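You operate a simulated robot arm through the tools that you are given. There is no shell and no other tool. Be economical: measure what you need, move in short steps, check, and stop when the job is done.

Carry out the task below with a simulated robot arm. There is one attempt and no reset: what you move stays moved.

JOB
Tighten the letters in the iron frame and brush the dust off them.
Fine: slider pushed up against letters and grey block, blue knob at TIGHT before brushing; use the orange brush and stand it back. Set down upright: orange brush. What is to be rubbed or washed off counts as gone when no trace of it is left.

Only the result counts: the job must be done as asked and must still hold three seconds after the hand-in. Knocking over, shifting, dropping, spilling or breaking anything else fails it.

ROBOT AND FRAMES
A 7-joint arm with a two-finger parallel gripper, fixed in place. Base frame: the origin is at the foot of the arm, x ahead of it, y to its left, z up; the work surface is at about z = 0. Units: mm, degrees, N and s.
With the tool pointing down near the work surface it reaches from about 220 to 580 mm from the base axis. Its first joint turns from -66.0 to 66.0 degrees. Payload 2.5 kg.
Tool frame: the origin (TCP) lies between the finger pads and is the grasp point; the fingertips stand 23 mm ahead of it; z points along the fingers, y is the line along which they close. The gripper opens to 94 mm. The fingers are 38 mm wide and 10 mm thick; the gripper's body (54 by 96 mm) begins 39 mm behind the TCP.
Orientation is told as [roll, pitch, yaw] about the base's x, y, z axes, in that order, counted from this pose: with the fingers straight down and closing along the base's y, the tool's x points along the base's -x, its y along +y and its z along -z.

CONTROLS
- The arm moves only by the tool move_arm. Its argument "steps" is one flat list of numbers, 7 for each row, row after row: the opening, from 0 (shut) to 1 (fully open), then the shift along the base's x, y, z in mm, then the turn, a rotation vector about the base's x, y, z in degrees. In form: [jaw, tx, ty, tz, ax, ay, az, jaw, tx, ty, tz, ax, ay, az, ...]. A call has 1 to 20 rows; each row is the pose to reach, as a shift and turn from the pose commanded when the call began. Each row takes 0.2 s and may step no farther than 50 mm and 8.6 degrees from the row before; otherwise, or with a gripper value out of range, the whole call is refused. Where a pose cannot be reached the arm comes as near as it can. A force on the tool above 40 N (or 10 N above the force at the start of the call, whichever is more), or a blocked arm, ends the call early, and 0.2 s more pass. The fingers move at their own pace (about 108 mm/s each) and stop on an object; they squeeze with about 40 N. The grip force told is the motor's: it shows also when the fingers shut on nothing. Time passes only in rows, and 0.2 s behind the last, so rows that repeat a pose let the fingers close. It gives the time, the measured TCP pose, the force on the tool (base axes), the opening and the grip force at its end, in the units of the frame above (readings bear some noise), with the torque about the TCP (base axes, N m) and any sound that the robot's microphone picked up.
- Cameras (640 x 400 px; columns grow to the right, rows downward): "scene" is fixed at [119.1, -408.7, 543.5]; the picture's right is [0.82, -0.57, 0.00], its down [-0.33, -0.48, -0.81] and it looks along [0.46, 0.67, -0.59] (base axes); focal length 250 px, centre (320, 200). "wrist" rides on the gripper at [86, 16, -74] in the tool frame; the picture's right is [-0.18, 0.98, 0.00], its down [-0.58, -0.11, -0.81] and it looks along [-0.79, -0.15, 0.59] (tool axes); focal length 243 px, centre (320, 200). There is no depth. A picture from a camera that has moved, and an enlarged one, comes with that camera's place and axes in the base frame and with its lens.
- snapshot(camera): a new picture of that camera. It takes no simulated time.
- enlarge(camera, box): a new picture of the part [left, top, right, bottom] of that camera's present view, enlarged. It takes no simulated time.
- job_done(): hands the job in; it is judged then, once.

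Go step by step. Nothing tells you positions but the pictures and the camera data: compare them with the known pose of the tool, close in by small moves and look again before you grip or let go. The budget is 120 turns and 68 pictures, counting those below and the enlarged ones. Unless the task says otherwise, let go and move clear before handing in, and close with one line.

The tools are called as a command line: name --argument value ..., lists and objects as JSON in quotes. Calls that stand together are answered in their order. move_arm: Moves the arm, as the interface text tells. Its arguments: {"type":"object","properties":{"steps":{"type":"array"}},"required":["steps"]} The other tools are called the same way: snapshot (camera) takes a picture; enlarge (camera, box) takes an enlarged picture of a part of a camera's view; job_done () hands the job in.

At the start:

```text
t: 0.0
ee_pos: [446.9, -68.0, 402.4]
orientation: [0.1, 0.0, 0.0]
wrist_force: [0.5, 0.3, 0.6]
moment: [0.03, 0.0, 0.02]
finger_gap: 93.9
gripper_force: 0.1
```

scene: 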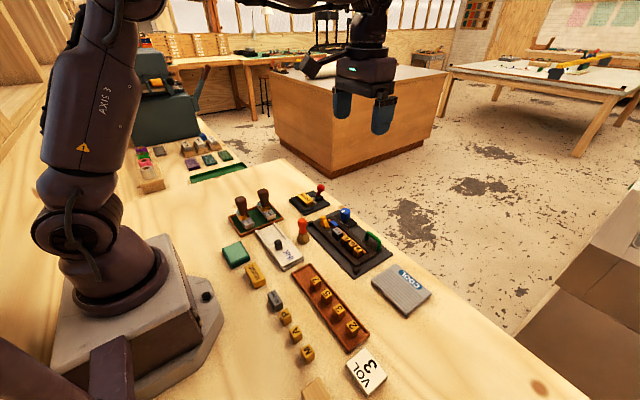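
wrist: 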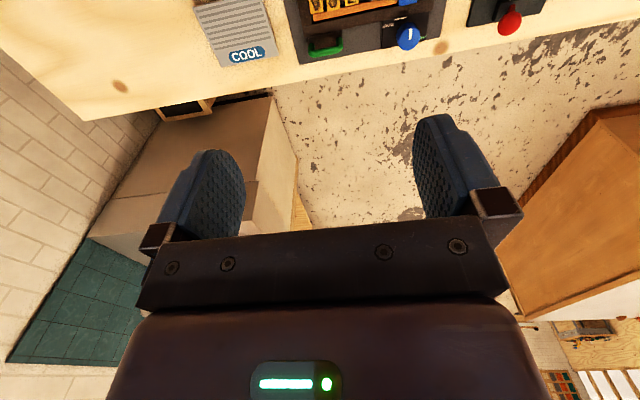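

I see the iron frame (dark) with letters, a blue knob, a green item, and an orange brush to its left. I'll zoom in first.

enlarge --camera "scene" --box '[220, 170, 400, 282]'

enlarge --camera "scene" --box '[290, 195, 400, 264]'

```text
3.56 times, centred on (310, 226) of scene
camera zoom: at [119.1, -408.7, 543.5], right [0.82, -0.57, 0.0], down [-0.33, -0.48, -0.81], along [0.46, 0.67, -0.59], focal length 888 px, centre (356, 108)
```

zoom: 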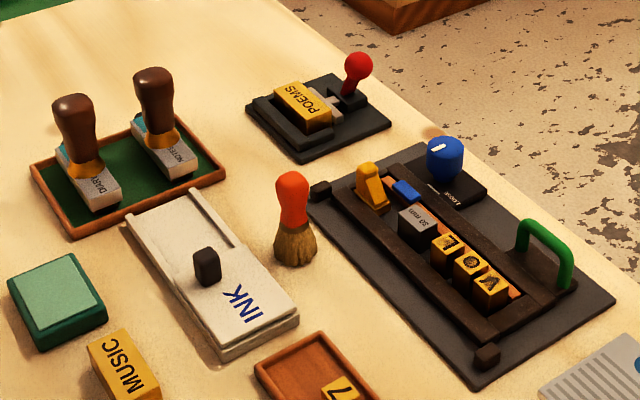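

```text
5.80 times, centred on (345, 230) of scene
camera zoom: at [119.1, -408.7, 543.5], right [0.82, -0.57, 0.0], down [-0.33, -0.48, -0.81], along [0.46, 0.67, -0.59], focal length 1448 px, centre (175, 29)
```

zoom: 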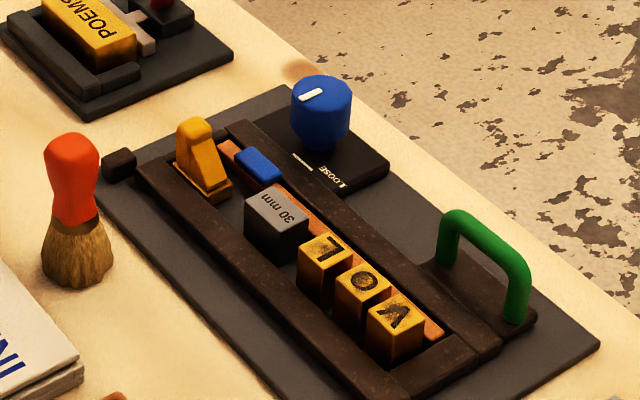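

The frame's channel runs along y near x≈470, with the slider at y≈70 to be pushed toward −y. I'll take a closer look from the wrist camera.

move_arm --steps '[1, -20, 30, -30, 0, 0, 0, 1, -40, 60, -65, 0, 0, 0, 1, -51, 82, -102, 0, 0, 0, 1, -51, 82, -102, 0, 0, 0]'

snapshot --camera "wrist"

```text
refused: row 2 steps farther than a row can; nothing moved
```

```text
63 pictures are left
camera wrist: at [360.0, -51.3, 476.2], right [0.18, 0.98, 0.0], down [0.58, -0.11, 0.81], along [0.79, -0.15, -0.59], focal length 243 px, centre (320, 200)
```

wrist: 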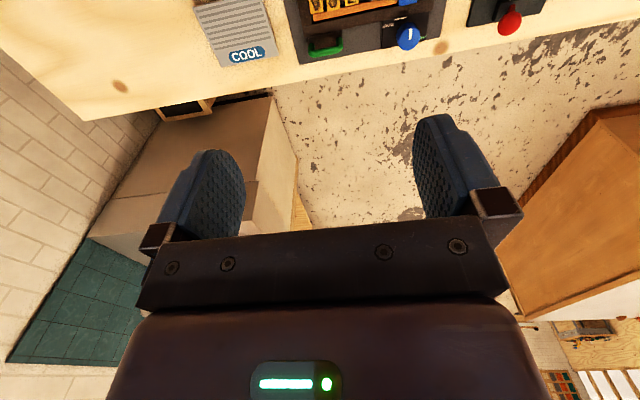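

Smaller rows are needed; repeating with finer steps.

move_arm --steps '[1, -15, 20, -25, 0, 0, 0, 1, -30, 40, -50, 0, 0, 0, 1, -45, 60, -75, 0, 0, 0, 1, -51, 82, -102, 0, 0, 0, 1, -51, 82, -102, 0, 0, 0]'

snapshot --camera "wrist"

```text
t: 1.2
ee_pos: [397.1, 16.4, 300.0]
orientation: [-0.1, -0.1, 0.0]
wrist_force: [0.6, 0.1, -0.2]
moment: [0.02, 0.01, -0.01]
finger_gap: 94.1
gripper_force: 0.0
```

```text
62 pictures are left
camera wrist: at [309.8, 32.8, 374.7], right [0.18, 0.98, 0.0], down [0.58, -0.11, 0.81], along [0.79, -0.15, -0.59], focal length 243 px, centre (320, 200)
```

wrist: 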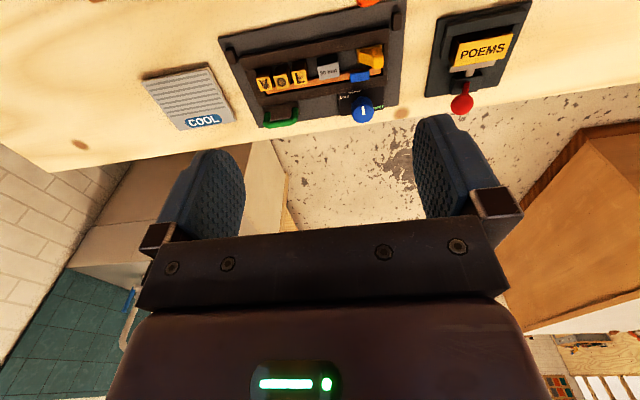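

enlarge --camera "wrist" --box '[210, 0, 420, 131]'

```text
3.05 times, centred on (315, 66) of wrist
camera zoom: at [309.8, 32.8, 374.7], right [0.18, 0.98, 0.0], down [0.58, -0.11, 0.81], along [0.79, -0.15, -0.59], focal length 739 px, centre (335, 610)
```

zoom: 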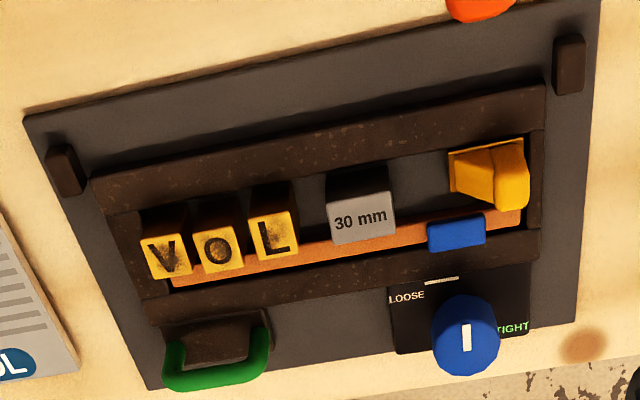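

Now a closer view of the slider, knob and brush.

move_arm --steps '[1, 20, 15, -30, 0, 0, 0, 1, 35, 25, -65, 0, 0, 0, 1, 45, 35, -100, 0, 0, 0, 1, 45, 35, -125, 0, 0, 0, 1, 45, 35, -125, 0, 0, 0]'

snapshot --camera "wrist"

enlarge --camera "wrist" --box '[200, 0, 440, 150]'

enlarge --camera "scene" --box '[290, 195, 400, 264]'

```text
t: 2.4
ee_pos: [439.9, 49.5, 175.4]
orientation: [0.0, 0.0, 0.0]
wrist_force: [-1.3, 0.3, 0.0]
moment: [0.02, 0.03, 0.01]
finger_gap: 94.2
gripper_force: 0.0
```

```text
60 pictures are left
camera wrist: at [353.3, 65.3, 249.6], right [0.18, 0.98, 0.0], down [0.58, -0.11, 0.81], along [0.79, -0.15, -0.59], focal length 243 px, centre (320, 200)
```

wrist: 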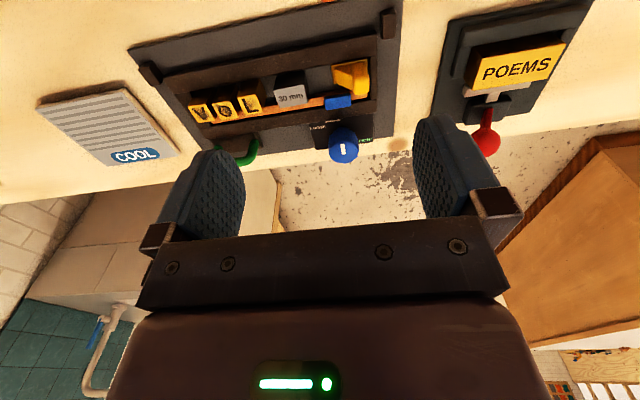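

```text
2.67 times, centred on (320, 75) of wrist
camera zoom: at [353.3, 65.3, 249.6], right [0.18, 0.98, 0.0], down [0.58, -0.11, 0.81], along [0.79, -0.15, -0.59], focal length 647 px, centre (320, 533)
```

zoom: 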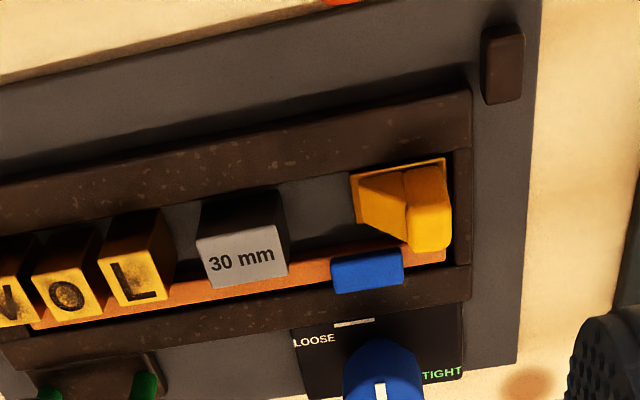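

```text
5.80 times, centred on (345, 230) of scene
camera zoom: at [119.1, -408.6, 543.5], right [0.82, -0.57, 0.0], down [-0.33, -0.48, -0.81], along [0.46, 0.67, -0.59], focal length 1448 px, centre (175, 29)
```

zoom: 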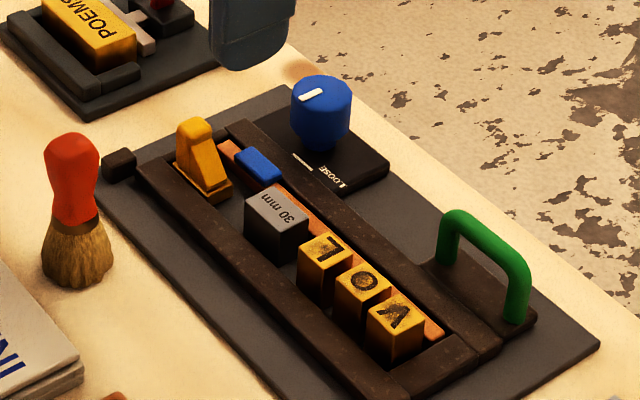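

Slider post is at about (468, 80), top z≈46, wall tops at z≈17. I'll shut the fingers and descend just behind the post (+y side), fingertips at z≈27.

move_arm --steps '[0, 10, 30, 0, 0, 0, 0, 0, 22, 59, 0, 0, 0, 0, 0, 22, 61, -40, 0, 0, 0, 0, 22, 61, -80, 0, 0, 0, 0, 22, 61, -110, 0, 0, 0, 0, 22, 61, -125, 0, 0, 0, 0, 22, 61, -125, 0, 0, 0]'

enlarge --camera "scene" --box '[290, 180, 418, 260]'

snapshot --camera "wrist"

```text
t: 4.0
ee_pos: [462.9, 110.3, 51.3]
orientation: [0.0, 0.0, 0.0]
wrist_force: [0.2, 0.3, -0.8]
moment: [-0.02, 0.0, -0.01]
finger_gap: 0.3
gripper_force: 40.1
```

```text
5.00 times, centred on (354, 220) of scene
camera zoom: at [119.1, -408.6, 543.5], right [0.82, -0.57, 0.0], down [-0.33, -0.48, -0.81], along [0.46, 0.67, -0.59], focal length 1249 px, centre (150, 100)
```

zoom: 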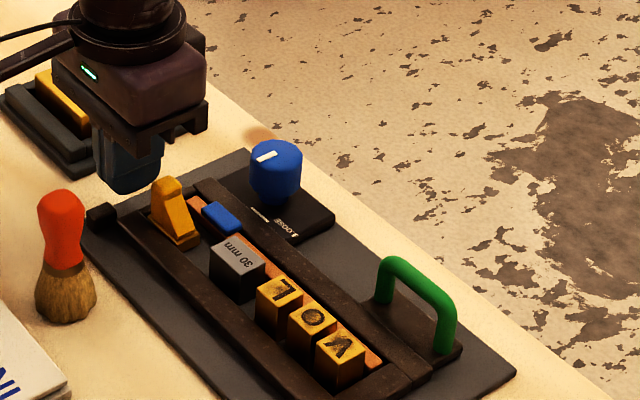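

```text
56 pictures are left
camera wrist: at [375.7, 125.7, 124.5], right [0.18, 0.98, 0.0], down [0.58, -0.11, 0.81], along [0.79, -0.15, -0.59], focal length 243 px, centre (320, 200)
```

wrist: 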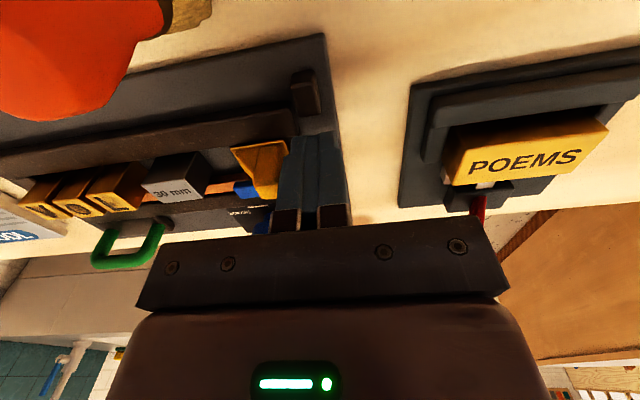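

Fingers stand right behind the post. Pushing toward −y slowly.

move_arm --steps '[0, 0, -5, 0, 0, 0, 0, 0, 0, -10, 0, 0, 0, 0, 0, 0, -15, 0, 0, 0, 0, 0, 0, -20, 0, 0, 0, 0, 0, 0, -25, 0, 0, 0, 0, 0, 0, -30, 0, 0, 0, 0, 0, 0, -30, 0, 0, 0, 0]'

enlarge --camera "scene" --box '[290, 180, 418, 260]'

```text
t: 5.6
ee_pos: [463.1, 80.5, 50.8]
orientation: [0.0, 0.0, -0.1]
wrist_force: [-0.6, 0.8, 1.4]
moment: [0.02, 0.0, -0.04]
finger_gap: 0.3
gripper_force: 40.0
```

```text
5.00 times, centred on (354, 220) of scene
camera zoom: at [119.1, -408.7, 543.5], right [0.82, -0.57, 0.0], down [-0.33, -0.48, -0.81], along [0.46, 0.67, -0.59], focal length 1249 px, centre (150, 100)
```

zoom: 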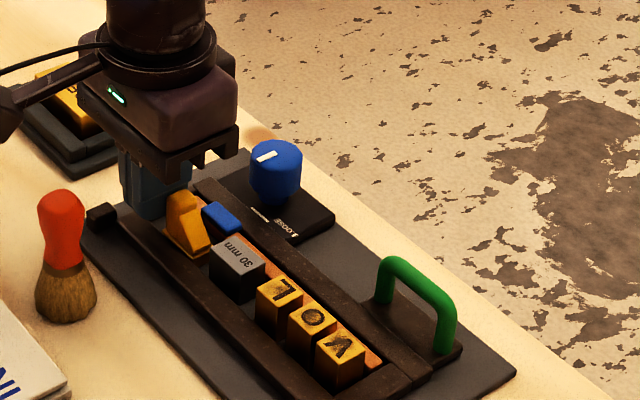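

The slider slides easily. Continuing the push until force builds.

move_arm --steps '[0, 0, -5, 0, 0, 0, 0, 0, 0, -10, 0, 0, 0, 0, 0, 0, -15, 0, 0, 0, 0, 0, 0, -20, 0, 0, 0, 0, 0, 0, -25, 0, 0, 0, 0, 0, 0, -30, 0, 0, 0, 0, 0, 0, -30, 0, 0, 0, 0]'

enlarge --camera "scene" --box '[290, 180, 418, 260]'

```text
t: 7.2
ee_pos: [462.3, 49.3, 50.9]
orientation: [0.0, 0.0, 0.1]
wrist_force: [-1.8, 2.0, -1.8]
moment: [0.02, 0.0, 0.04]
finger_gap: 0.0
gripper_force: 39.5
```

```text
5.00 times, centred on (354, 220) of scene
camera zoom: at [119.1, -408.7, 543.5], right [0.82, -0.57, 0.0], down [-0.33, -0.48, -0.81], along [0.46, 0.67, -0.59], focal length 1249 px, centre (150, 100)
```

zoom: 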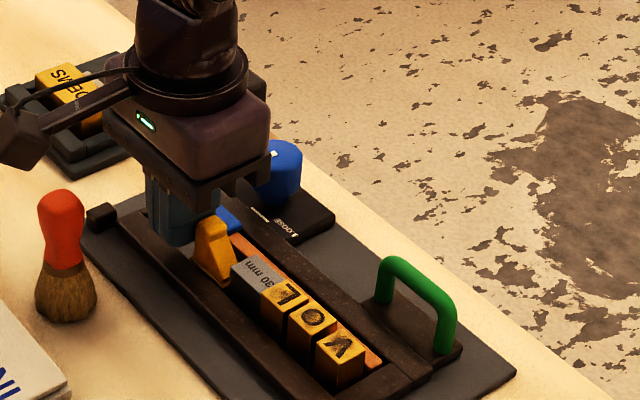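

Slider now reaches grey block and L; O and V still have small gaps. Continuing with 2 mm steps.

move_arm --steps '[0, 0, -2, 0, 0, 0, 0, 0, 0, -4, 0, 0, 0, 0, 0, 0, -6, 0, 0, 0, 0, 0, 0, -8, 0, 0, 0, 0, 0, 0, -10, 0, 0, 0, 0, 0, 0, -12, 0, 0, 0, 0, 0, 0, -14, 0, 0, 0, 0, 0, 0, -16, 0, 0, 0, 0, 0, 0, -18, 0, 0, 0, 0]'

enlarge --camera "scene" --box '[290, 180, 418, 260]'

```text
t: 9.2
ee_pos: [463.6, 41.6, 50.0]
orientation: [0.7, -0.1, 0.5]
wrist_force: [2.9, 33.5, -2.9]
moment: [0.36, 0.03, 0.19]
finger_gap: 0.1
gripper_force: 40.2
```

```text
5.00 times, centred on (354, 220) of scene
camera zoom: at [119.1, -408.7, 543.5], right [0.82, -0.57, 0.0], down [-0.33, -0.48, -0.81], along [0.46, 0.67, -0.59], focal length 1249 px, centre (150, 100)
```

zoom: 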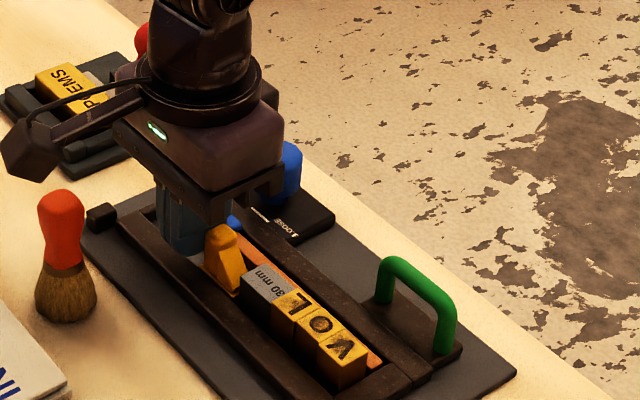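

The row is closed up with ~33 N resistance. Backing off, lifting, and looking at the knob.

move_arm --steps '[0, 0, 15, 0, 0, 0, 0, 0, 0, 30, 0, 0, 0, 0, 0, 0, 33, 40, 0, 0, 0, 0, 0, 33, 80, 0, 0, 0, 1, -20, 33, 115, 0, 0, 0, 1, -43, 33, 150, 0, 0, 0, 1, -43, 33, 150, 0, 0, 0]'

enlarge --camera "wrist" --box '[200, 0, 440, 150]'

enlarge --camera "scene" --box '[300, 195, 396, 255]'

```text
t: 10.8
ee_pos: [420.0, 65.4, 201.6]
orientation: [0.1, 0.1, 0.0]
wrist_force: [-0.3, 0.1, 0.7]
moment: [0.02, -0.01, 0.01]
finger_gap: 94.3
gripper_force: 0.2
```

```text
2.67 times, centred on (320, 75) of wrist
camera zoom: at [333.5, 81.9, 274.8], right [0.18, 0.98, 0.0], down [0.58, -0.11, 0.81], along [0.79, -0.15, -0.59], focal length 647 px, centre (320, 533)
```

zoom: 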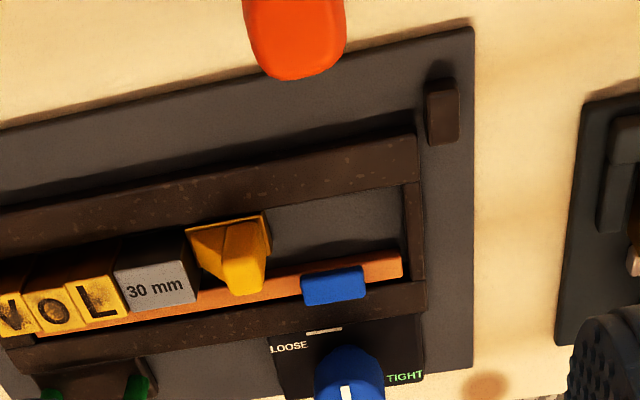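

```text
6.67 times, centred on (348, 225) of scene
camera zoom: at [119.1, -408.7, 543.5], right [0.82, -0.57, 0.0], down [-0.33, -0.48, -0.81], along [0.46, 0.67, -0.59], focal length 1665 px, centre (133, 33)
```

zoom: 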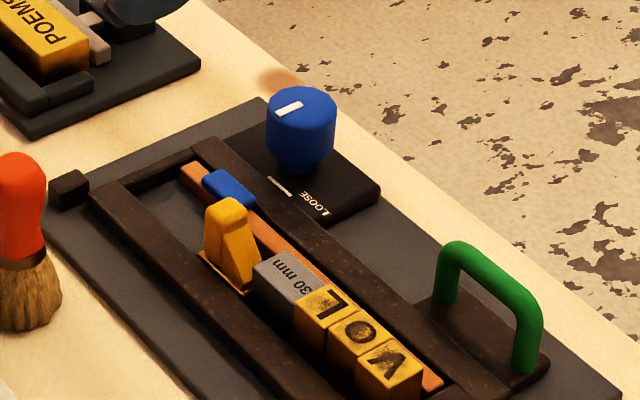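

Slider is tight against the block. Knob is at about (533, 57), top z≈52, dia ≈33, pointer at LOOSE (−x); TIGHT is at +y, i.e. 90° clockwise from above. Moving above it.

move_arm --steps '[1, 35, -3, -20, 0, 0, 0, 1, 70, -6, -40, 0, 0, 0, 1, 100, -8, -60, 0, 0, 0, 1, 113, -8, -90, 0, 0, 0, 1, 113, -8, -100, 0, 0, 0, 1, 113, -8, -100, 0, 0, 0]'

snapshot --camera "wrist"

enlarge --camera "scene" --box '[290, 170, 418, 250]'

```text
t: 12.2
ee_pos: [532.4, 57.3, 100.8]
orientation: [0.1, 0.0, 0.1]
wrist_force: [0.6, 0.5, 0.2]
moment: [0.0, 0.02, -0.01]
finger_gap: 93.8
gripper_force: 0.0
```

```text
50 pictures are left
camera wrist: at [445.5, 74.3, 174.4], right [0.18, 0.98, 0.0], down [0.58, -0.11, 0.81], along [0.79, -0.15, -0.59], focal length 243 px, centre (320, 200)
```

wrist: 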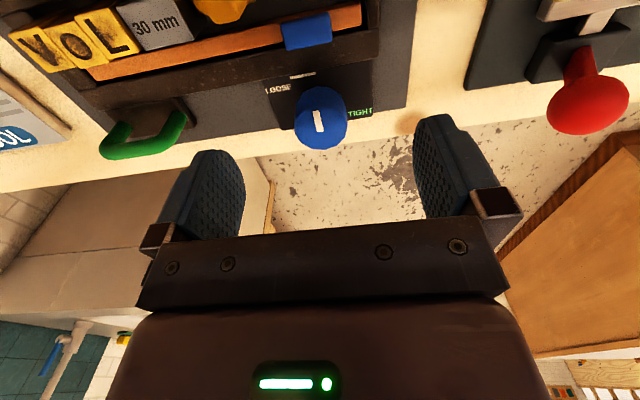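

```text
5.00 times, centred on (354, 210) of scene
camera zoom: at [119.1, -408.7, 543.5], right [0.82, -0.57, 0.0], down [-0.33, -0.48, -0.81], along [0.46, 0.67, -0.59], focal length 1249 px, centre (150, 150)
```

zoom: 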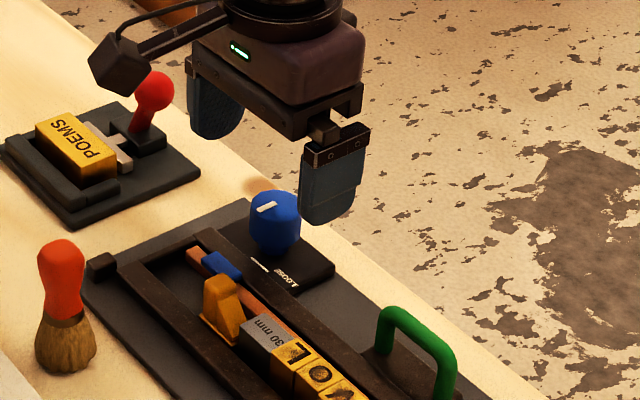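

Well aligned. Descending and gripping the knob.

move_arm --steps '[1, 1, 0, -25, 0, 0, 0, 1, 1, 0, -45, 0, 0, 0, 1, 1, 0, -54, 0, 0, 0, 0.5, 1, 0, -54, 0, 0, 0, 0, 1, 0, -54, 0, 0, 0, 0, 1, 0, -54, 0, 0, 0, 0, 1, 0, -54, 0, 0, 0]'

enlarge --camera "scene" --box '[290, 170, 418, 250]'

```text
t: 13.8
ee_pos: [535.7, 57.0, 46.7]
orientation: [0.0, 0.0, 0.1]
wrist_force: [2.2, -2.6, -4.7]
moment: [0.01, -0.2, -0.03]
finger_gap: 32.9
gripper_force: 44.8
```

```text
5.00 times, centred on (354, 210) of scene
camera zoom: at [119.1, -408.6, 543.5], right [0.82, -0.57, 0.0], down [-0.33, -0.48, -0.81], along [0.46, 0.67, -0.59], focal length 1249 px, centre (150, 150)
```

zoom: 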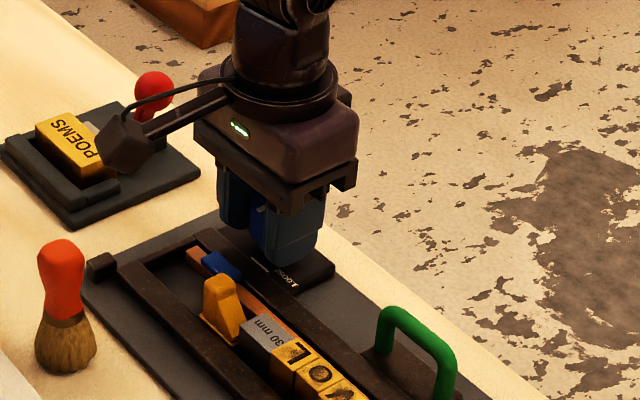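

Gripped (33 mm). Turning clockwise 40° first, and watching the torque.

move_arm --steps '[0, 0, 0, 0, 0, 0, -8, 0, 0, 0, 0, 0, 0, -16, 0, 0, 0, 0, 0, 0, -24, 0, 0, 0, 0, 0, 0, -32, 0, 0, 0, 0, 0, 0, -40, 0, 0, 0, 0, 0, 0, -40]'

enlarge --camera "scene" --box '[290, 170, 418, 250]'

```text
t: 15.2
ee_pos: [536.2, 60.0, 47.0]
orientation: [0.5, -0.1, -40.0]
wrist_force: [19.9, 22.6, -4.4]
moment: [-0.27, -0.77, 0.13]
finger_gap: 33.3
gripper_force: 45.2
```

```text
5.00 times, centred on (354, 210) of scene
camera zoom: at [119.1, -408.6, 543.5], right [0.82, -0.57, 0.0], down [-0.33, -0.48, -0.81], along [0.46, 0.67, -0.59], focal length 1249 px, centre (150, 150)
```

zoom: 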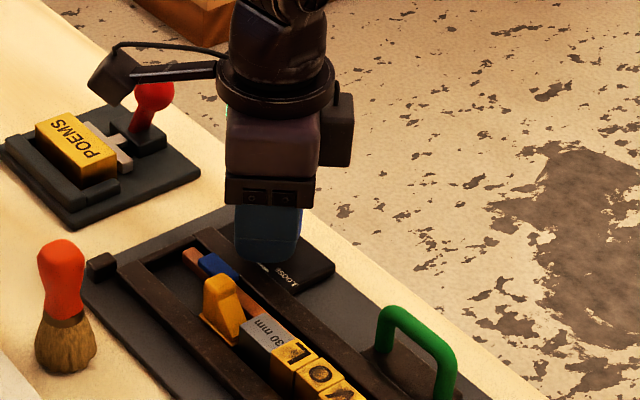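

Side force shows the knob axis is ~3–4 mm toward +x,+y of my grip; I'll compensate and turn on.

move_arm --steps '[0, 2, 2.5, 0, 0, 0, 0, 0, 2, 2.5, 0, 0, 0, -8, 0, 2, 2.5, 0, 0, 0, -16, 0, 2, 2.5, 0, 0, 0, -24]'

```text
t: 16.2
ee_pos: [538.1, 63.2, 46.4]
orientation: [0.4, 0.1, -63.9]
wrist_force: [19.6, 24.3, -1.6]
moment: [-0.06, -0.44, 0.2]
finger_gap: 33.4
gripper_force: 44.3
```

Forces suggest the axis is nearer (541, 58); I'll follow its arc for the rest of the turn.

move_arm --steps '[0, 3, 3.5, 0, 0, 0, 0, 0, 3.5, 4, 0, 0, 0, -8, 0, 4, 4.2, 0, 0, 0, -16, 0, 4.5, 4.3, 0, 0, 0, -24, 0, 4.7, 4.3, 0, 0, 0, -26, 0, 4.7, 4.3, 0, 0, 0, -26]'

enlarge --camera "scene" --box '[290, 170, 418, 250]'

```text
t: 17.6
ee_pos: [540.4, 62.6, 47.5]
orientation: [-0.1, -0.1, -90.0]
wrist_force: [-3.4, 2.7, 17.6]
moment: [0.46, 0.06, -0.04]
finger_gap: 33.2
gripper_force: 45.1
```

```text
5.00 times, centred on (354, 210) of scene
camera zoom: at [119.0, -408.7, 543.5], right [0.82, -0.57, 0.0], down [-0.33, -0.48, -0.81], along [0.46, 0.67, -0.59], focal length 1249 px, centre (150, 150)
```

zoom: 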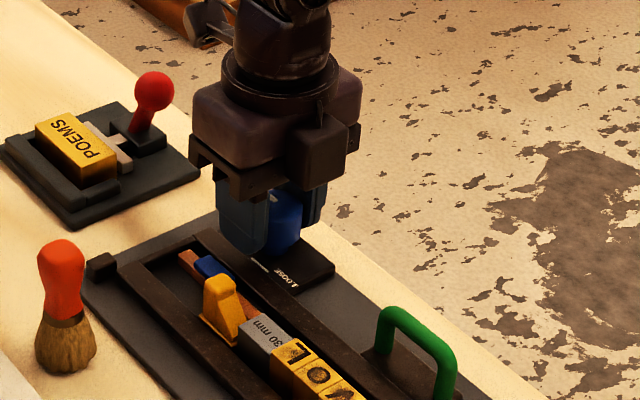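

Turned 90°. Opening slightly, lifting, and checking the pointer.

move_arm --steps '[0.48, 0, 0, 0, 0, 0, 0, 0.48, 0, 0, 0, 0, 0, 0, 0.48, 0, 0, 30, 0, 0, 0, 0.48, 0, 0, 70, 0, 0, 0, 0.48, 0, 0, 110, 0, 0, 0, 0.48, 0, 0, 110, 0, 0, 0]'

enlarge --camera "scene" --box '[300, 195, 396, 255]'

snapshot --camera "wrist"

```text
t: 19.0
ee_pos: [541.8, 65.3, 156.2]
orientation: [0.0, 0.0, -89.9]
wrist_force: [-0.6, 0.0, 0.0]
moment: [0.01, 0.01, -0.02]
finger_gap: 45.1
gripper_force: 0.1
```

```text
6.67 times, centred on (348, 225) of scene
camera zoom: at [119.1, -408.7, 543.5], right [0.82, -0.57, 0.0], down [-0.33, -0.48, -0.81], along [0.46, 0.67, -0.59], focal length 1665 px, centre (133, 33)
```

zoom: 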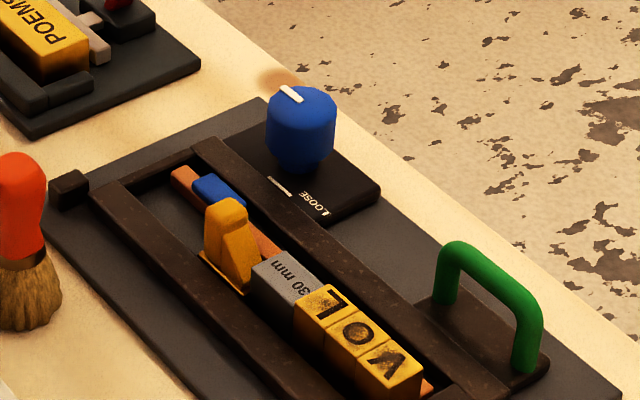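

```text
44 pictures are left
camera wrist: at [556.6, 150.6, 230.7], right [0.98, -0.18, 0.0], down [-0.11, -0.58, 0.81], along [-0.15, -0.79, -0.59], focal length 243 px, centre (320, 200)
```

wrist: 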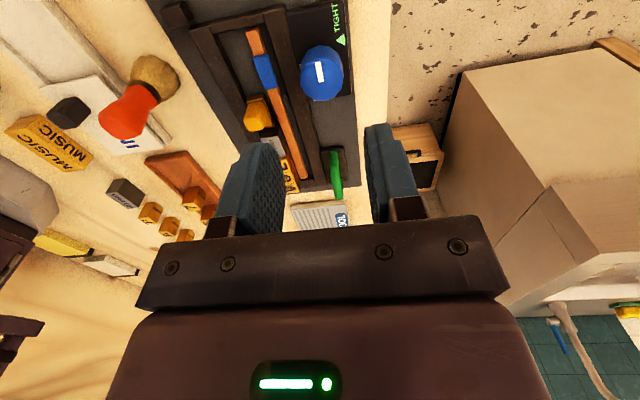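

The rail moved against the letters. Checking the pointer against the green TIGHT mark.

enlarge --camera "wrist" --box '[240, 0, 400, 100]'

```text
4.00 times, centred on (320, 50) of wrist
camera zoom: at [556.6, 150.6, 230.7], right [0.98, -0.18, 0.0], down [-0.11, -0.58, 0.81], along [-0.15, -0.79, -0.59], focal length 970 px, centre (320, 800)
```

zoom: 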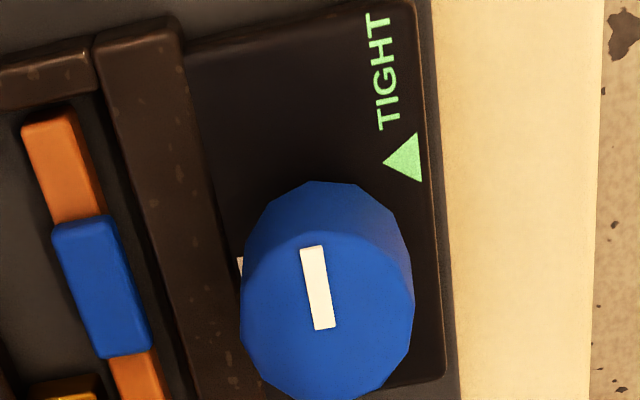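

The green triangle seems to be at the +x/+y side, so the pointer may not be all the way yet. Taking a steeper view.

move_arm --steps '[0.48, 0, -15, 0, 0, 0, 0, 0.48, 0, -38, 0, 0, 0, 0, 0.48, 0, -38, 0, 0, 0, 0]'

enlarge --camera "wrist" --box '[240, 0, 400, 100]'

```text
t: 19.8
ee_pos: [542.7, 24.2, 157.5]
orientation: [0.1, 0.0, -90.0]
wrist_force: [-0.5, 0.2, -0.7]
moment: [0.0, 0.01, -0.01]
finger_gap: 45.1
gripper_force: 0.1
```

```text
4.00 times, centred on (320, 50) of wrist
camera zoom: at [557.5, 112.2, 230.9], right [0.98, -0.18, 0.0], down [-0.11, -0.58, 0.81], along [-0.15, -0.79, -0.59], focal length 970 px, centre (320, 800)
```

zoom: 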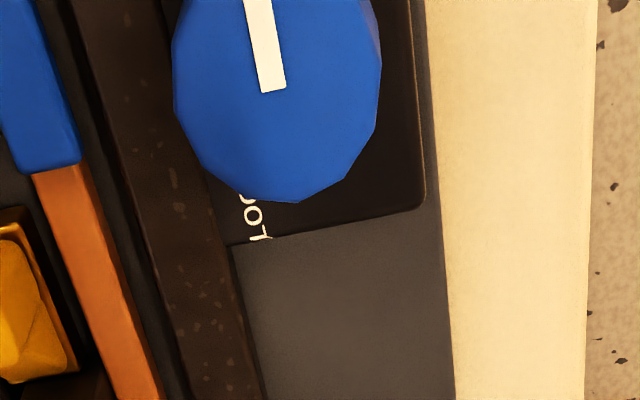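

Too far; moving back part way.

move_arm --steps '[0.48, 0, 10, 15, 0, 0, 0, 0.48, 0, 22, 30, 0, 0, 0, 0.48, 0, 22, 30, 0, 0, 0]'

enlarge --camera "wrist" --box '[240, 0, 400, 100]'

```text
t: 20.6
ee_pos: [542.4, 47.2, 186.0]
orientation: [0.0, 0.1, -90.1]
wrist_force: [-0.2, 0.6, -1.2]
moment: [-0.01, -0.02, 0.04]
finger_gap: 44.9
gripper_force: 0.0
```

```text
4.00 times, centred on (320, 50) of wrist
camera zoom: at [557.4, 133.8, 260.7], right [0.98, -0.18, 0.0], down [-0.11, -0.58, 0.81], along [-0.15, -0.79, -0.59], focal length 970 px, centre (320, 800)
```

zoom: 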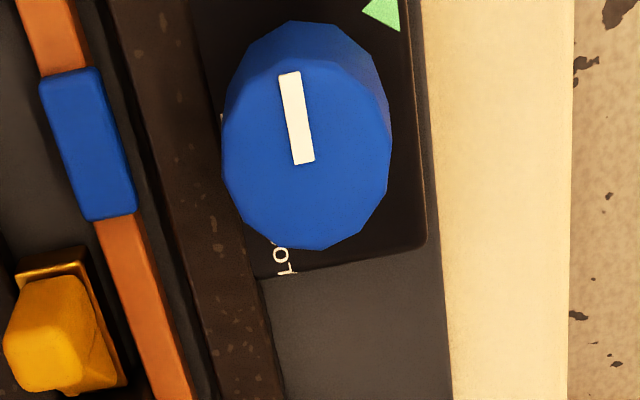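

Marks are ambiguous, so I'll test mechanically: regrip the knob at yaw −30 and see whether it turns further clockwise or hits a stop. First un-turn the wrist above the knob.

move_arm --steps '[0.6, 0, 4, 0, 0, 0, 8, 0.6, -1, 8, 0, 0, 0, 16, 0.6, -2, 11, 0, 0, 0, 24, 0.6, -2, 11, 0, 0, 0, 32, 0.6, -2, 11, 0, 0, 0, 40, 0.6, -2, 11, 0, 0, 0, 48, 0.6, -2, 11, 0, 0, 0, 56, 0.6, -2, 11, 0, 0, 0, 60, 0.6, -2, 11, -40, 0, 0, 60, 0.6, -2, 11, -80, 0, 0, 60, 0.6, -2, 11, -80, 0, 0, 60]'

enlarge --camera "wrist" --box '[200, 20, 440, 170]'

```text
t: 23.0
ee_pos: [539.2, 58.8, 104.9]
orientation: [0.0, 0.0, -30.0]
wrist_force: [-0.6, 0.8, -0.6]
moment: [0.0, 0.01, 0.02]
finger_gap: 56.3
gripper_force: 0.1
```

```text
2.67 times, centred on (320, 95) of wrist
camera zoom: at [471.6, 117.2, 179.3], right [0.65, 0.76, 0.0], down [0.45, -0.38, 0.81], along [0.61, -0.52, -0.59], focal length 647 px, centre (320, 480)
```

zoom: 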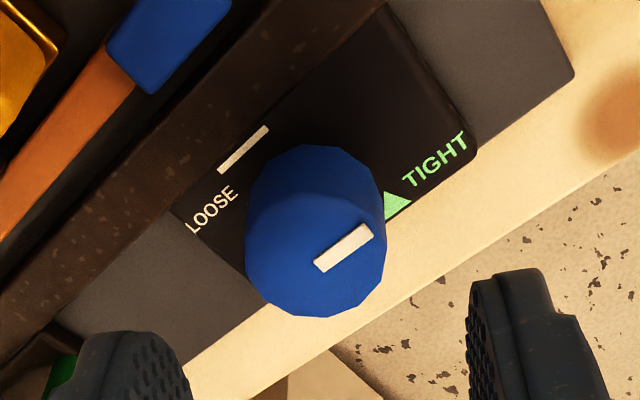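

TIGHT's triangle lies on the far side, so more rotation is plausible. Gripping the knob on its axis and turning 24° more, watching torque.

move_arm --steps '[0.6, 2, 0.7, -30, 0, 0, 0, 0.6, 2, 0.7, -57, 0, 0, 0, 0, 2, 0.7, -57, 0, 0, 0, 0, 2, 0.7, -57, 0, 0, 0, 0, 2, 0.7, -57, 0, 0, 0, 0, 2, 0.7, -57, 0, 0, -4, 0, 2, 0.7, -57, 0, 0, -8, 0, 2, 0.7, -57, 0, 0, -8]'

```text
t: 24.8
ee_pos: [541.7, 58.2, 47.3]
orientation: [-0.4, 0.1, -38.2]
wrist_force: [-19.0, -23.3, 2.5]
moment: [0.02, 0.61, -0.03]
finger_gap: 33.0
gripper_force: 45.2
```

move_arm --steps '[0, 0, -1, 0, 0, 0, -8, 0, 0, -1, 0, 0, 0, -16, 0, 0, -1, 0, 0, 0, -16]'

enlarge --camera "scene" --box '[300, 195, 396, 255]'

```text
t: 25.6
ee_pos: [541.2, 58.9, 47.4]
orientation: [-0.2, 0.0, -54.2]
wrist_force: [-13.9, -19.0, -7.3]
moment: [-0.03, 0.2, -0.03]
finger_gap: 33.1
gripper_force: 44.8
```

```text
6.67 times, centred on (348, 225) of scene
camera zoom: at [119.1, -408.6, 543.5], right [0.82, -0.57, 0.0], down [-0.33, -0.48, -0.81], along [0.46, 0.67, -0.59], focal length 1665 px, centre (133, 33)
```

zoom: 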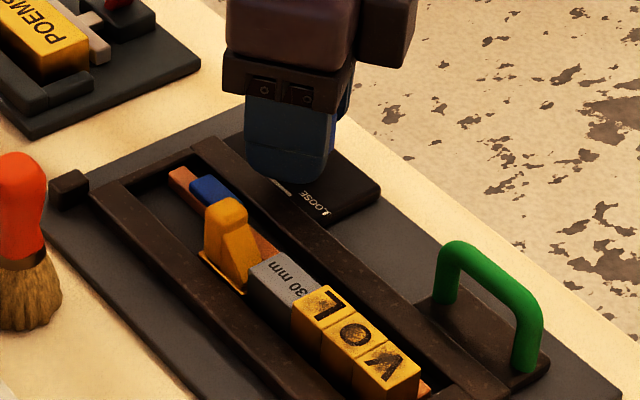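

No torque so far and the rail is still moving in. Continuing.

move_arm --steps '[0, 0, 0, 0, 0, 0, -8, 0, 0, 0, 0, 0, 0, -16, 0, 0, 0, 0, 0, 0, -16]'

move_arm --steps '[0, 0, 0, 0, 0, 0, -8, 0, 0, 0, 0, 0, 0, -15, 0, 0, 0, 0, 0, 0, -15]'

enlarge --camera "scene" --box '[300, 195, 396, 255]'

```text
t: 26.4
ee_pos: [539.4, 58.7, 47.8]
orientation: [-0.1, 0.0, -70.0]
wrist_force: [-10.4, -15.4, -12.6]
moment: [-0.64, -0.44, -0.02]
finger_gap: 33.1
gripper_force: 44.9
```

```text
t: 27.2
ee_pos: [540.9, 58.8, 48.8]
orientation: [-0.1, -0.1, -85.1]
wrist_force: [-10.9, -18.6, -5.6]
moment: [0.48, 0.08, 0.0]
finger_gap: 32.9
gripper_force: 45.0
```

```text
6.67 times, centred on (348, 225) of scene
camera zoom: at [119.1, -408.6, 543.5], right [0.82, -0.57, 0.0], down [-0.33, -0.48, -0.81], along [0.46, 0.67, -0.59], focal length 1665 px, centre (133, 33)
```

zoom: 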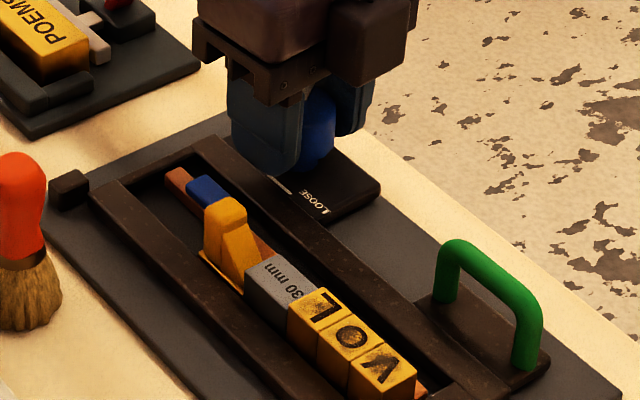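

Still free-turning. Continuing to feel for the stop.

move_arm --steps '[0, 0, 0, 0, 0, 0, -6, 0, 0, 0, 0, 0, 0, -12, 0, 0, 0, 0, 0, 0, -12]'

enlarge --camera "scene" --box '[300, 195, 396, 255]'

```text
t: 28.0
ee_pos: [540.1, 59.8, 49.0]
orientation: [-0.1, 0.1, -97.0]
wrist_force: [-6.0, -5.6, -5.8]
moment: [-0.76, 0.16, 0.3]
finger_gap: 33.2
gripper_force: 45.1
```

```text
6.67 times, centred on (348, 225) of scene
camera zoom: at [119.1, -408.6, 543.5], right [0.82, -0.57, 0.0], down [-0.33, -0.48, -0.81], along [0.46, 0.67, -0.59], focal length 1665 px, centre (133, 33)
```

zoom: 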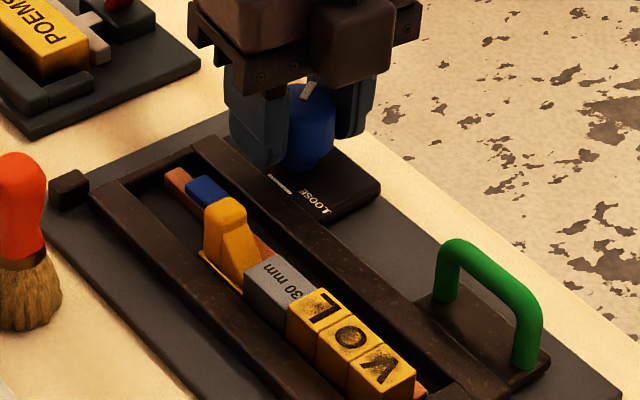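

Torque is rising (0.3 N m). A few more degrees.

move_arm --steps '[0, 0, 0, 0, 0, 0, -5, 0, 0, 0, 0, 0, 0, -10, 0, 0, 0, 0, 0, 0, -10]'

```text
t: 28.8
ee_pos: [541.8, 61.2, 49.3]
orientation: [0.1, 0.1, -107.0]
wrist_force: [1.7, 4.7, -4.3]
moment: [-0.12, -0.06, 0.52]
finger_gap: 33.1
gripper_force: 44.6
```

Torque is 0.5 N m – stop reached. Releasing and looking.

move_arm --steps '[0.48, 0, 0, 0, 0, 0, 0, 0.48, 0, 0, 0, 0, 0, 0, 0.48, 0, 0, 30, 0, 0, 8, 0.48, 0, 0, 60, 0, 0, 16, 0.48, 0, 0, 60, 0, 0, 24, 0.48, 0, 0, 60, 0, 0, 32, 0.48, 0, 0, 60, 0, 0, 40, 0.48, 0, 0, 60, 0, 0, 48, 0.48, 0, 0, 60, 0, 0, 56, 0.48, 0, 0, 60, 0, 0, 64, 0.48, 0, 0, 60, 0, 0, 72, 0.48, 0, 0, 60, 0, 0, 76, 0.48, 0, 0, 60, 0, 0, 76]'

enlarge --camera "wrist" --box '[200, 20, 440, 170]'

enlarge --camera "scene" --box '[300, 195, 396, 255]'

```text
t: 31.6
ee_pos: [540.3, 59.3, 108.8]
orientation: [0.0, 0.0, -31.0]
wrist_force: [0.7, -0.1, -0.6]
moment: [0.01, 0.01, 0.0]
finger_gap: 45.2
gripper_force: 0.1
```

```text
2.67 times, centred on (320, 95) of wrist
camera zoom: at [474.1, 117.5, 183.0], right [0.66, 0.75, 0.0], down [0.44, -0.39, 0.81], along [0.6, -0.53, -0.59], focal length 647 px, centre (320, 480)
```

zoom: 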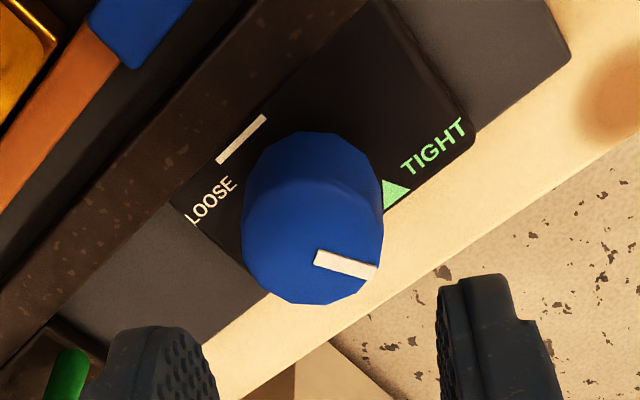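

```text
6.67 times, centred on (348, 225) of scene
camera zoom: at [119.1, -408.7, 543.5], right [0.82, -0.57, 0.0], down [-0.33, -0.48, -0.81], along [0.46, 0.67, -0.59], focal length 1665 px, centre (133, 33)
```

zoom: 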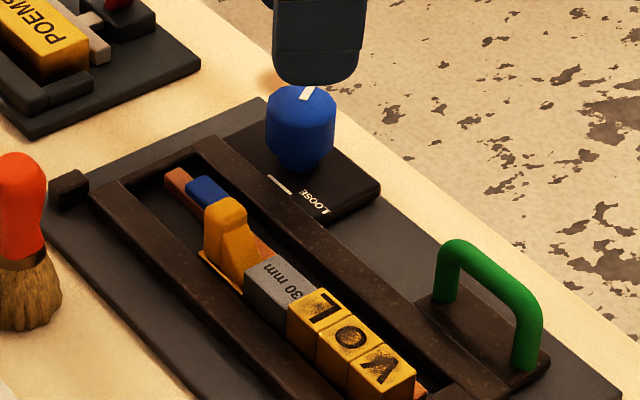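

Pointer is now right on the TIGHT triangle (~31°). Next, fly to a spot where I can see both the brush and the letters.

move_arm --steps '[0.6, -10, 0, 35, 0, 0, 8, 0.6, -50, -5, 60, 0, 0, 16, 0.6, -90, -10, 75, 0, 0, 24, 0.8, -130, -15, 75, 0, 0, 31, 1, -167, -18, 75, 0, 0, 31, 1, -167, -18, 75, 0, 0, 31]'

snapshot --camera "wrist"

enlarge --camera "wrist" --box '[200, 40, 440, 190]'

```text
t: 33.0
ee_pos: [375.3, 43.0, 182.6]
orientation: [0.0, 0.0, 0.0]
wrist_force: [0.3, 0.2, 0.0]
moment: [0.03, 0.0, 0.01]
finger_gap: 93.8
gripper_force: 0.1
```

```text
34 pictures are left
camera wrist: at [287.6, 59.2, 256.4], right [0.18, 0.98, 0.0], down [0.58, -0.11, 0.81], along [0.79, -0.15, -0.59], focal length 243 px, centre (320, 200)
```

wrist: 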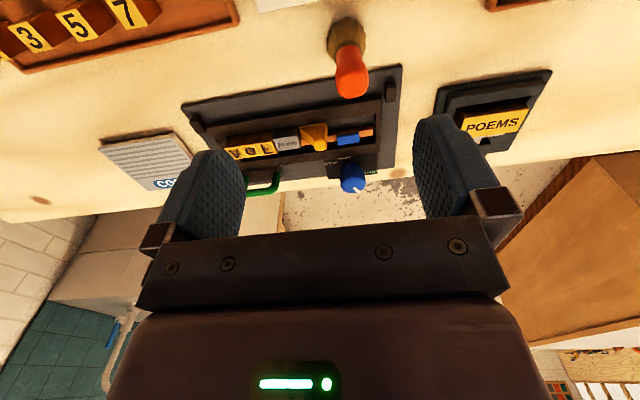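

```text
2.67 times, centred on (320, 115) of wrist
camera zoom: at [287.6, 59.2, 256.4], right [0.18, 0.98, 0.0], down [0.58, -0.11, 0.81], along [0.79, -0.15, -0.59], focal length 647 px, centre (320, 427)
```

zoom: 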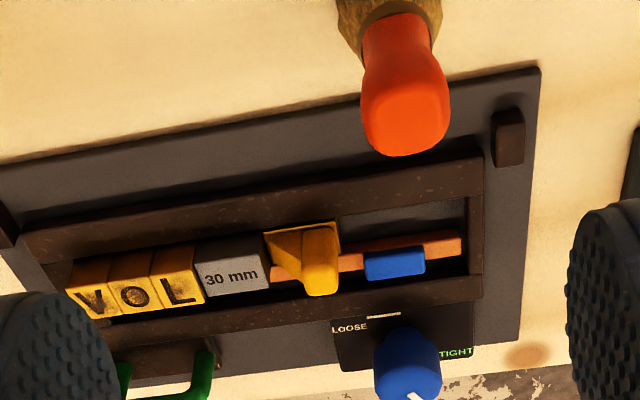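

Everything is tight. The brush stands at about (383, 64), top z≈77. Lining up above it.

move_arm --steps '[1, 9, 23, -30, 0, 0, 0, 1, 9, 23, -70, 0, 0, 0, 1, 9, 23, -70, 0, 0, 0]'

snapshot --camera "wrist"

enlarge --camera "scene" --box '[250, 170, 378, 250]'

```text
t: 33.8
ee_pos: [384.3, 65.5, 114.0]
orientation: [0.0, -0.1, -0.1]
wrist_force: [0.1, -0.9, -0.8]
moment: [0.02, 0.01, -0.04]
finger_gap: 94.4
gripper_force: 0.0
```

```text
32 pictures are left
camera wrist: at [297.0, 81.6, 187.4], right [0.18, 0.98, 0.0], down [0.58, -0.11, 0.81], along [0.79, -0.15, -0.59], focal length 243 px, centre (320, 200)
```

wrist: 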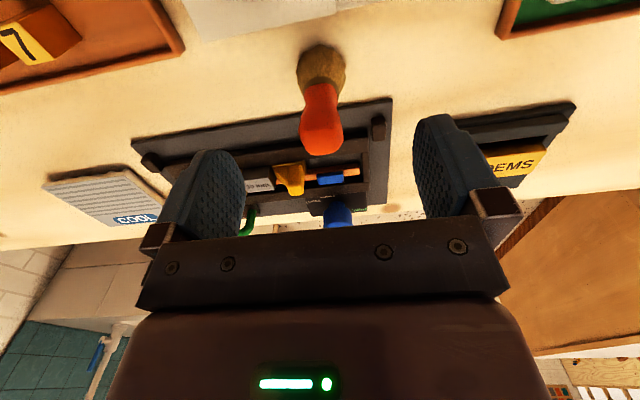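

```text
5.00 times, centred on (314, 210) of scene
camera zoom: at [119.1, -408.6, 543.5], right [0.82, -0.57, 0.0], down [-0.33, -0.48, -0.81], along [0.46, 0.67, -0.59], focal length 1249 px, centre (350, 150)
```

zoom: 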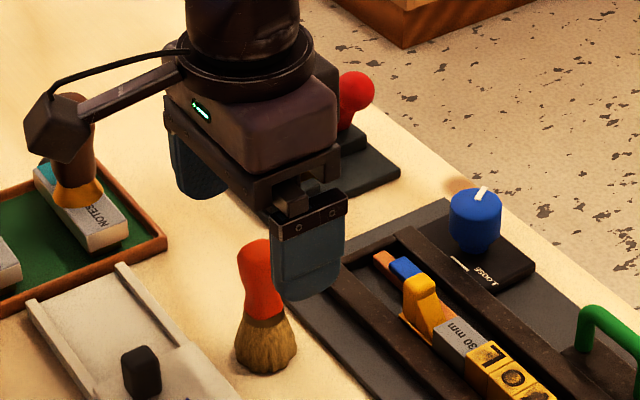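

Centred over the brush. Descending and gripping the handle.

move_arm --steps '[1, 1, 1, -25, 0, 0, 0, 1, 1, 1, -50, 0, 0, 0, 0.5, 1, 1, -52, 0, 0, 0, 0, 1, 1, -52, 0, 0, 0, 0, 1, 1, -52, 0, 0, 0, 0, 1, 1, -52, 0, 0, 0]'

enlarge --camera "scene" --box '[250, 170, 378, 250]'

```text
t: 35.2
ee_pos: [385.1, 65.5, 61.6]
orientation: [0.0, 0.0, 0.0]
wrist_force: [0.9, -0.2, 2.6]
moment: [0.01, -0.13, 0.03]
finger_gap: 24.6
gripper_force: 40.1
```

```text
5.00 times, centred on (314, 210) of scene
camera zoom: at [119.1, -408.7, 543.5], right [0.82, -0.57, 0.0], down [-0.33, -0.48, -0.81], along [0.46, 0.67, -0.59], focal length 1249 px, centre (350, 150)
```

zoom: 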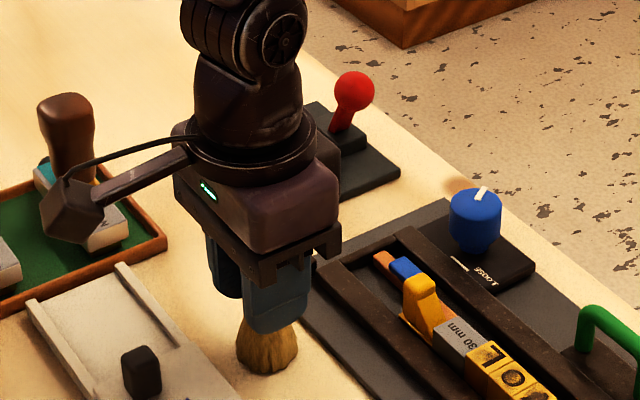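

Brush is held. Lifting it and carrying it above the letters (L≈y−40, O≈−61, V≈−82, x≈467, tops z≈37).

move_arm --steps '[0, 0, 0, 30, 0, 0, 0, 0, 0, 0, 65, 0, 0, 0, 0, 20, -30, 65, 0, 0, 0, 0, 45, -60, 65, 0, 0, 0, 0, 70, -90, 65, 0, 0, 0, 0, 84, -104.5, 65, 0, 0, 0, 0, 84, -104.5, 55, 0, 0, 0, 0, 84, -104.5, 55, 0, 0, 0]'

enlarge --camera "scene" --box '[290, 180, 418, 260]'

snapshot --camera "wrist"

```text
t: 37.0
ee_pos: [467.1, -39.7, 115.9]
orientation: [0.1, -0.1, 0.0]
wrist_force: [-1.2, 0.4, -0.5]
moment: [-0.03, 0.01, -0.01]
finger_gap: 24.4
gripper_force: 40.2
```

```text
5.00 times, centred on (354, 220) of scene
camera zoom: at [119.1, -408.7, 543.5], right [0.82, -0.57, 0.0], down [-0.33, -0.48, -0.81], along [0.46, 0.67, -0.59], focal length 1249 px, centre (150, 100)
```

zoom: 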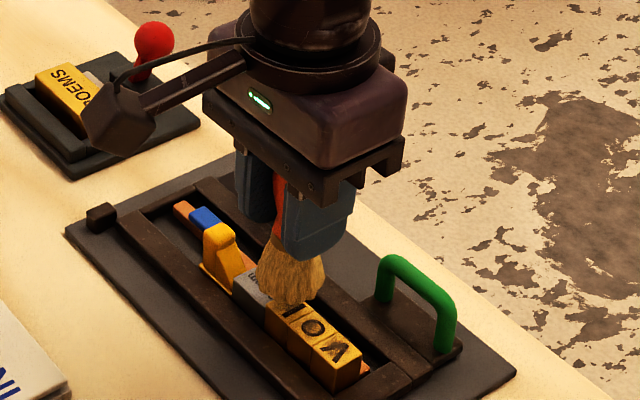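

```text
28 pictures are left
camera wrist: at [380.3, -23.0, 190.1], right [0.18, 0.98, 0.0], down [0.58, -0.11, 0.81], along [0.79, -0.15, -0.59], focal length 243 px, centre (320, 200)
```

wrist: 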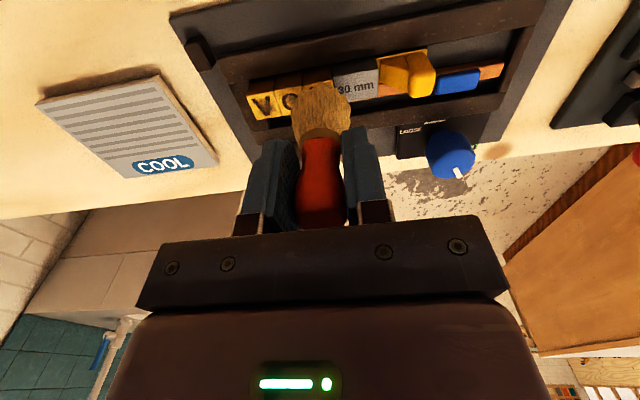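

Positioned over L. Lowering gently until the bristles touch.

move_arm --steps '[0, 0, 0, -6, 0, 0, 0, 0, 0, 0, -10, 0, 0, 0, 0, 0, 0, -13, 0, 0, 0, 0, 0, 0, -15, 0, 0, 0, 0, 0, 0, -15, 0, 0, 0]'

enlarge --camera "scene" --box '[320, 210, 400, 260]'

```text
t: 38.2
ee_pos: [468.6, -39.6, 101.4]
orientation: [0.0, 0.0, -0.1]
wrist_force: [0.6, 0.8, -0.9]
moment: [0.0, 0.0, 0.02]
finger_gap: 24.5
gripper_force: 39.7
```

```text
8.00 times, centred on (360, 235) of scene
camera zoom: at [119.1, -408.7, 543.5], right [0.82, -0.57, 0.0], down [-0.33, -0.48, -0.81], along [0.46, 0.67, -0.59], focal length 1998 px, centre (0, -80)
```

zoom: 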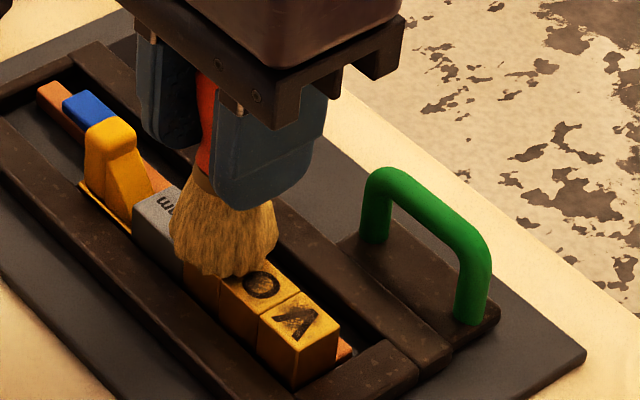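

Almost touching. Lowering 4 mm more.

move_arm --steps '[0, 0, 0, -2, 0, 0, 0, 0, 0, 0, -4, 0, 0, 0, 0, 0, 0, -4, 0, 0, 0]'

```text
t: 39.0
ee_pos: [466.7, -40.3, 97.8]
orientation: [0.0, 0.0, 0.0]
wrist_force: [0.1, 0.0, 1.5]
moment: [0.03, 0.02, 0.03]
finger_gap: 24.4
gripper_force: 39.9
```

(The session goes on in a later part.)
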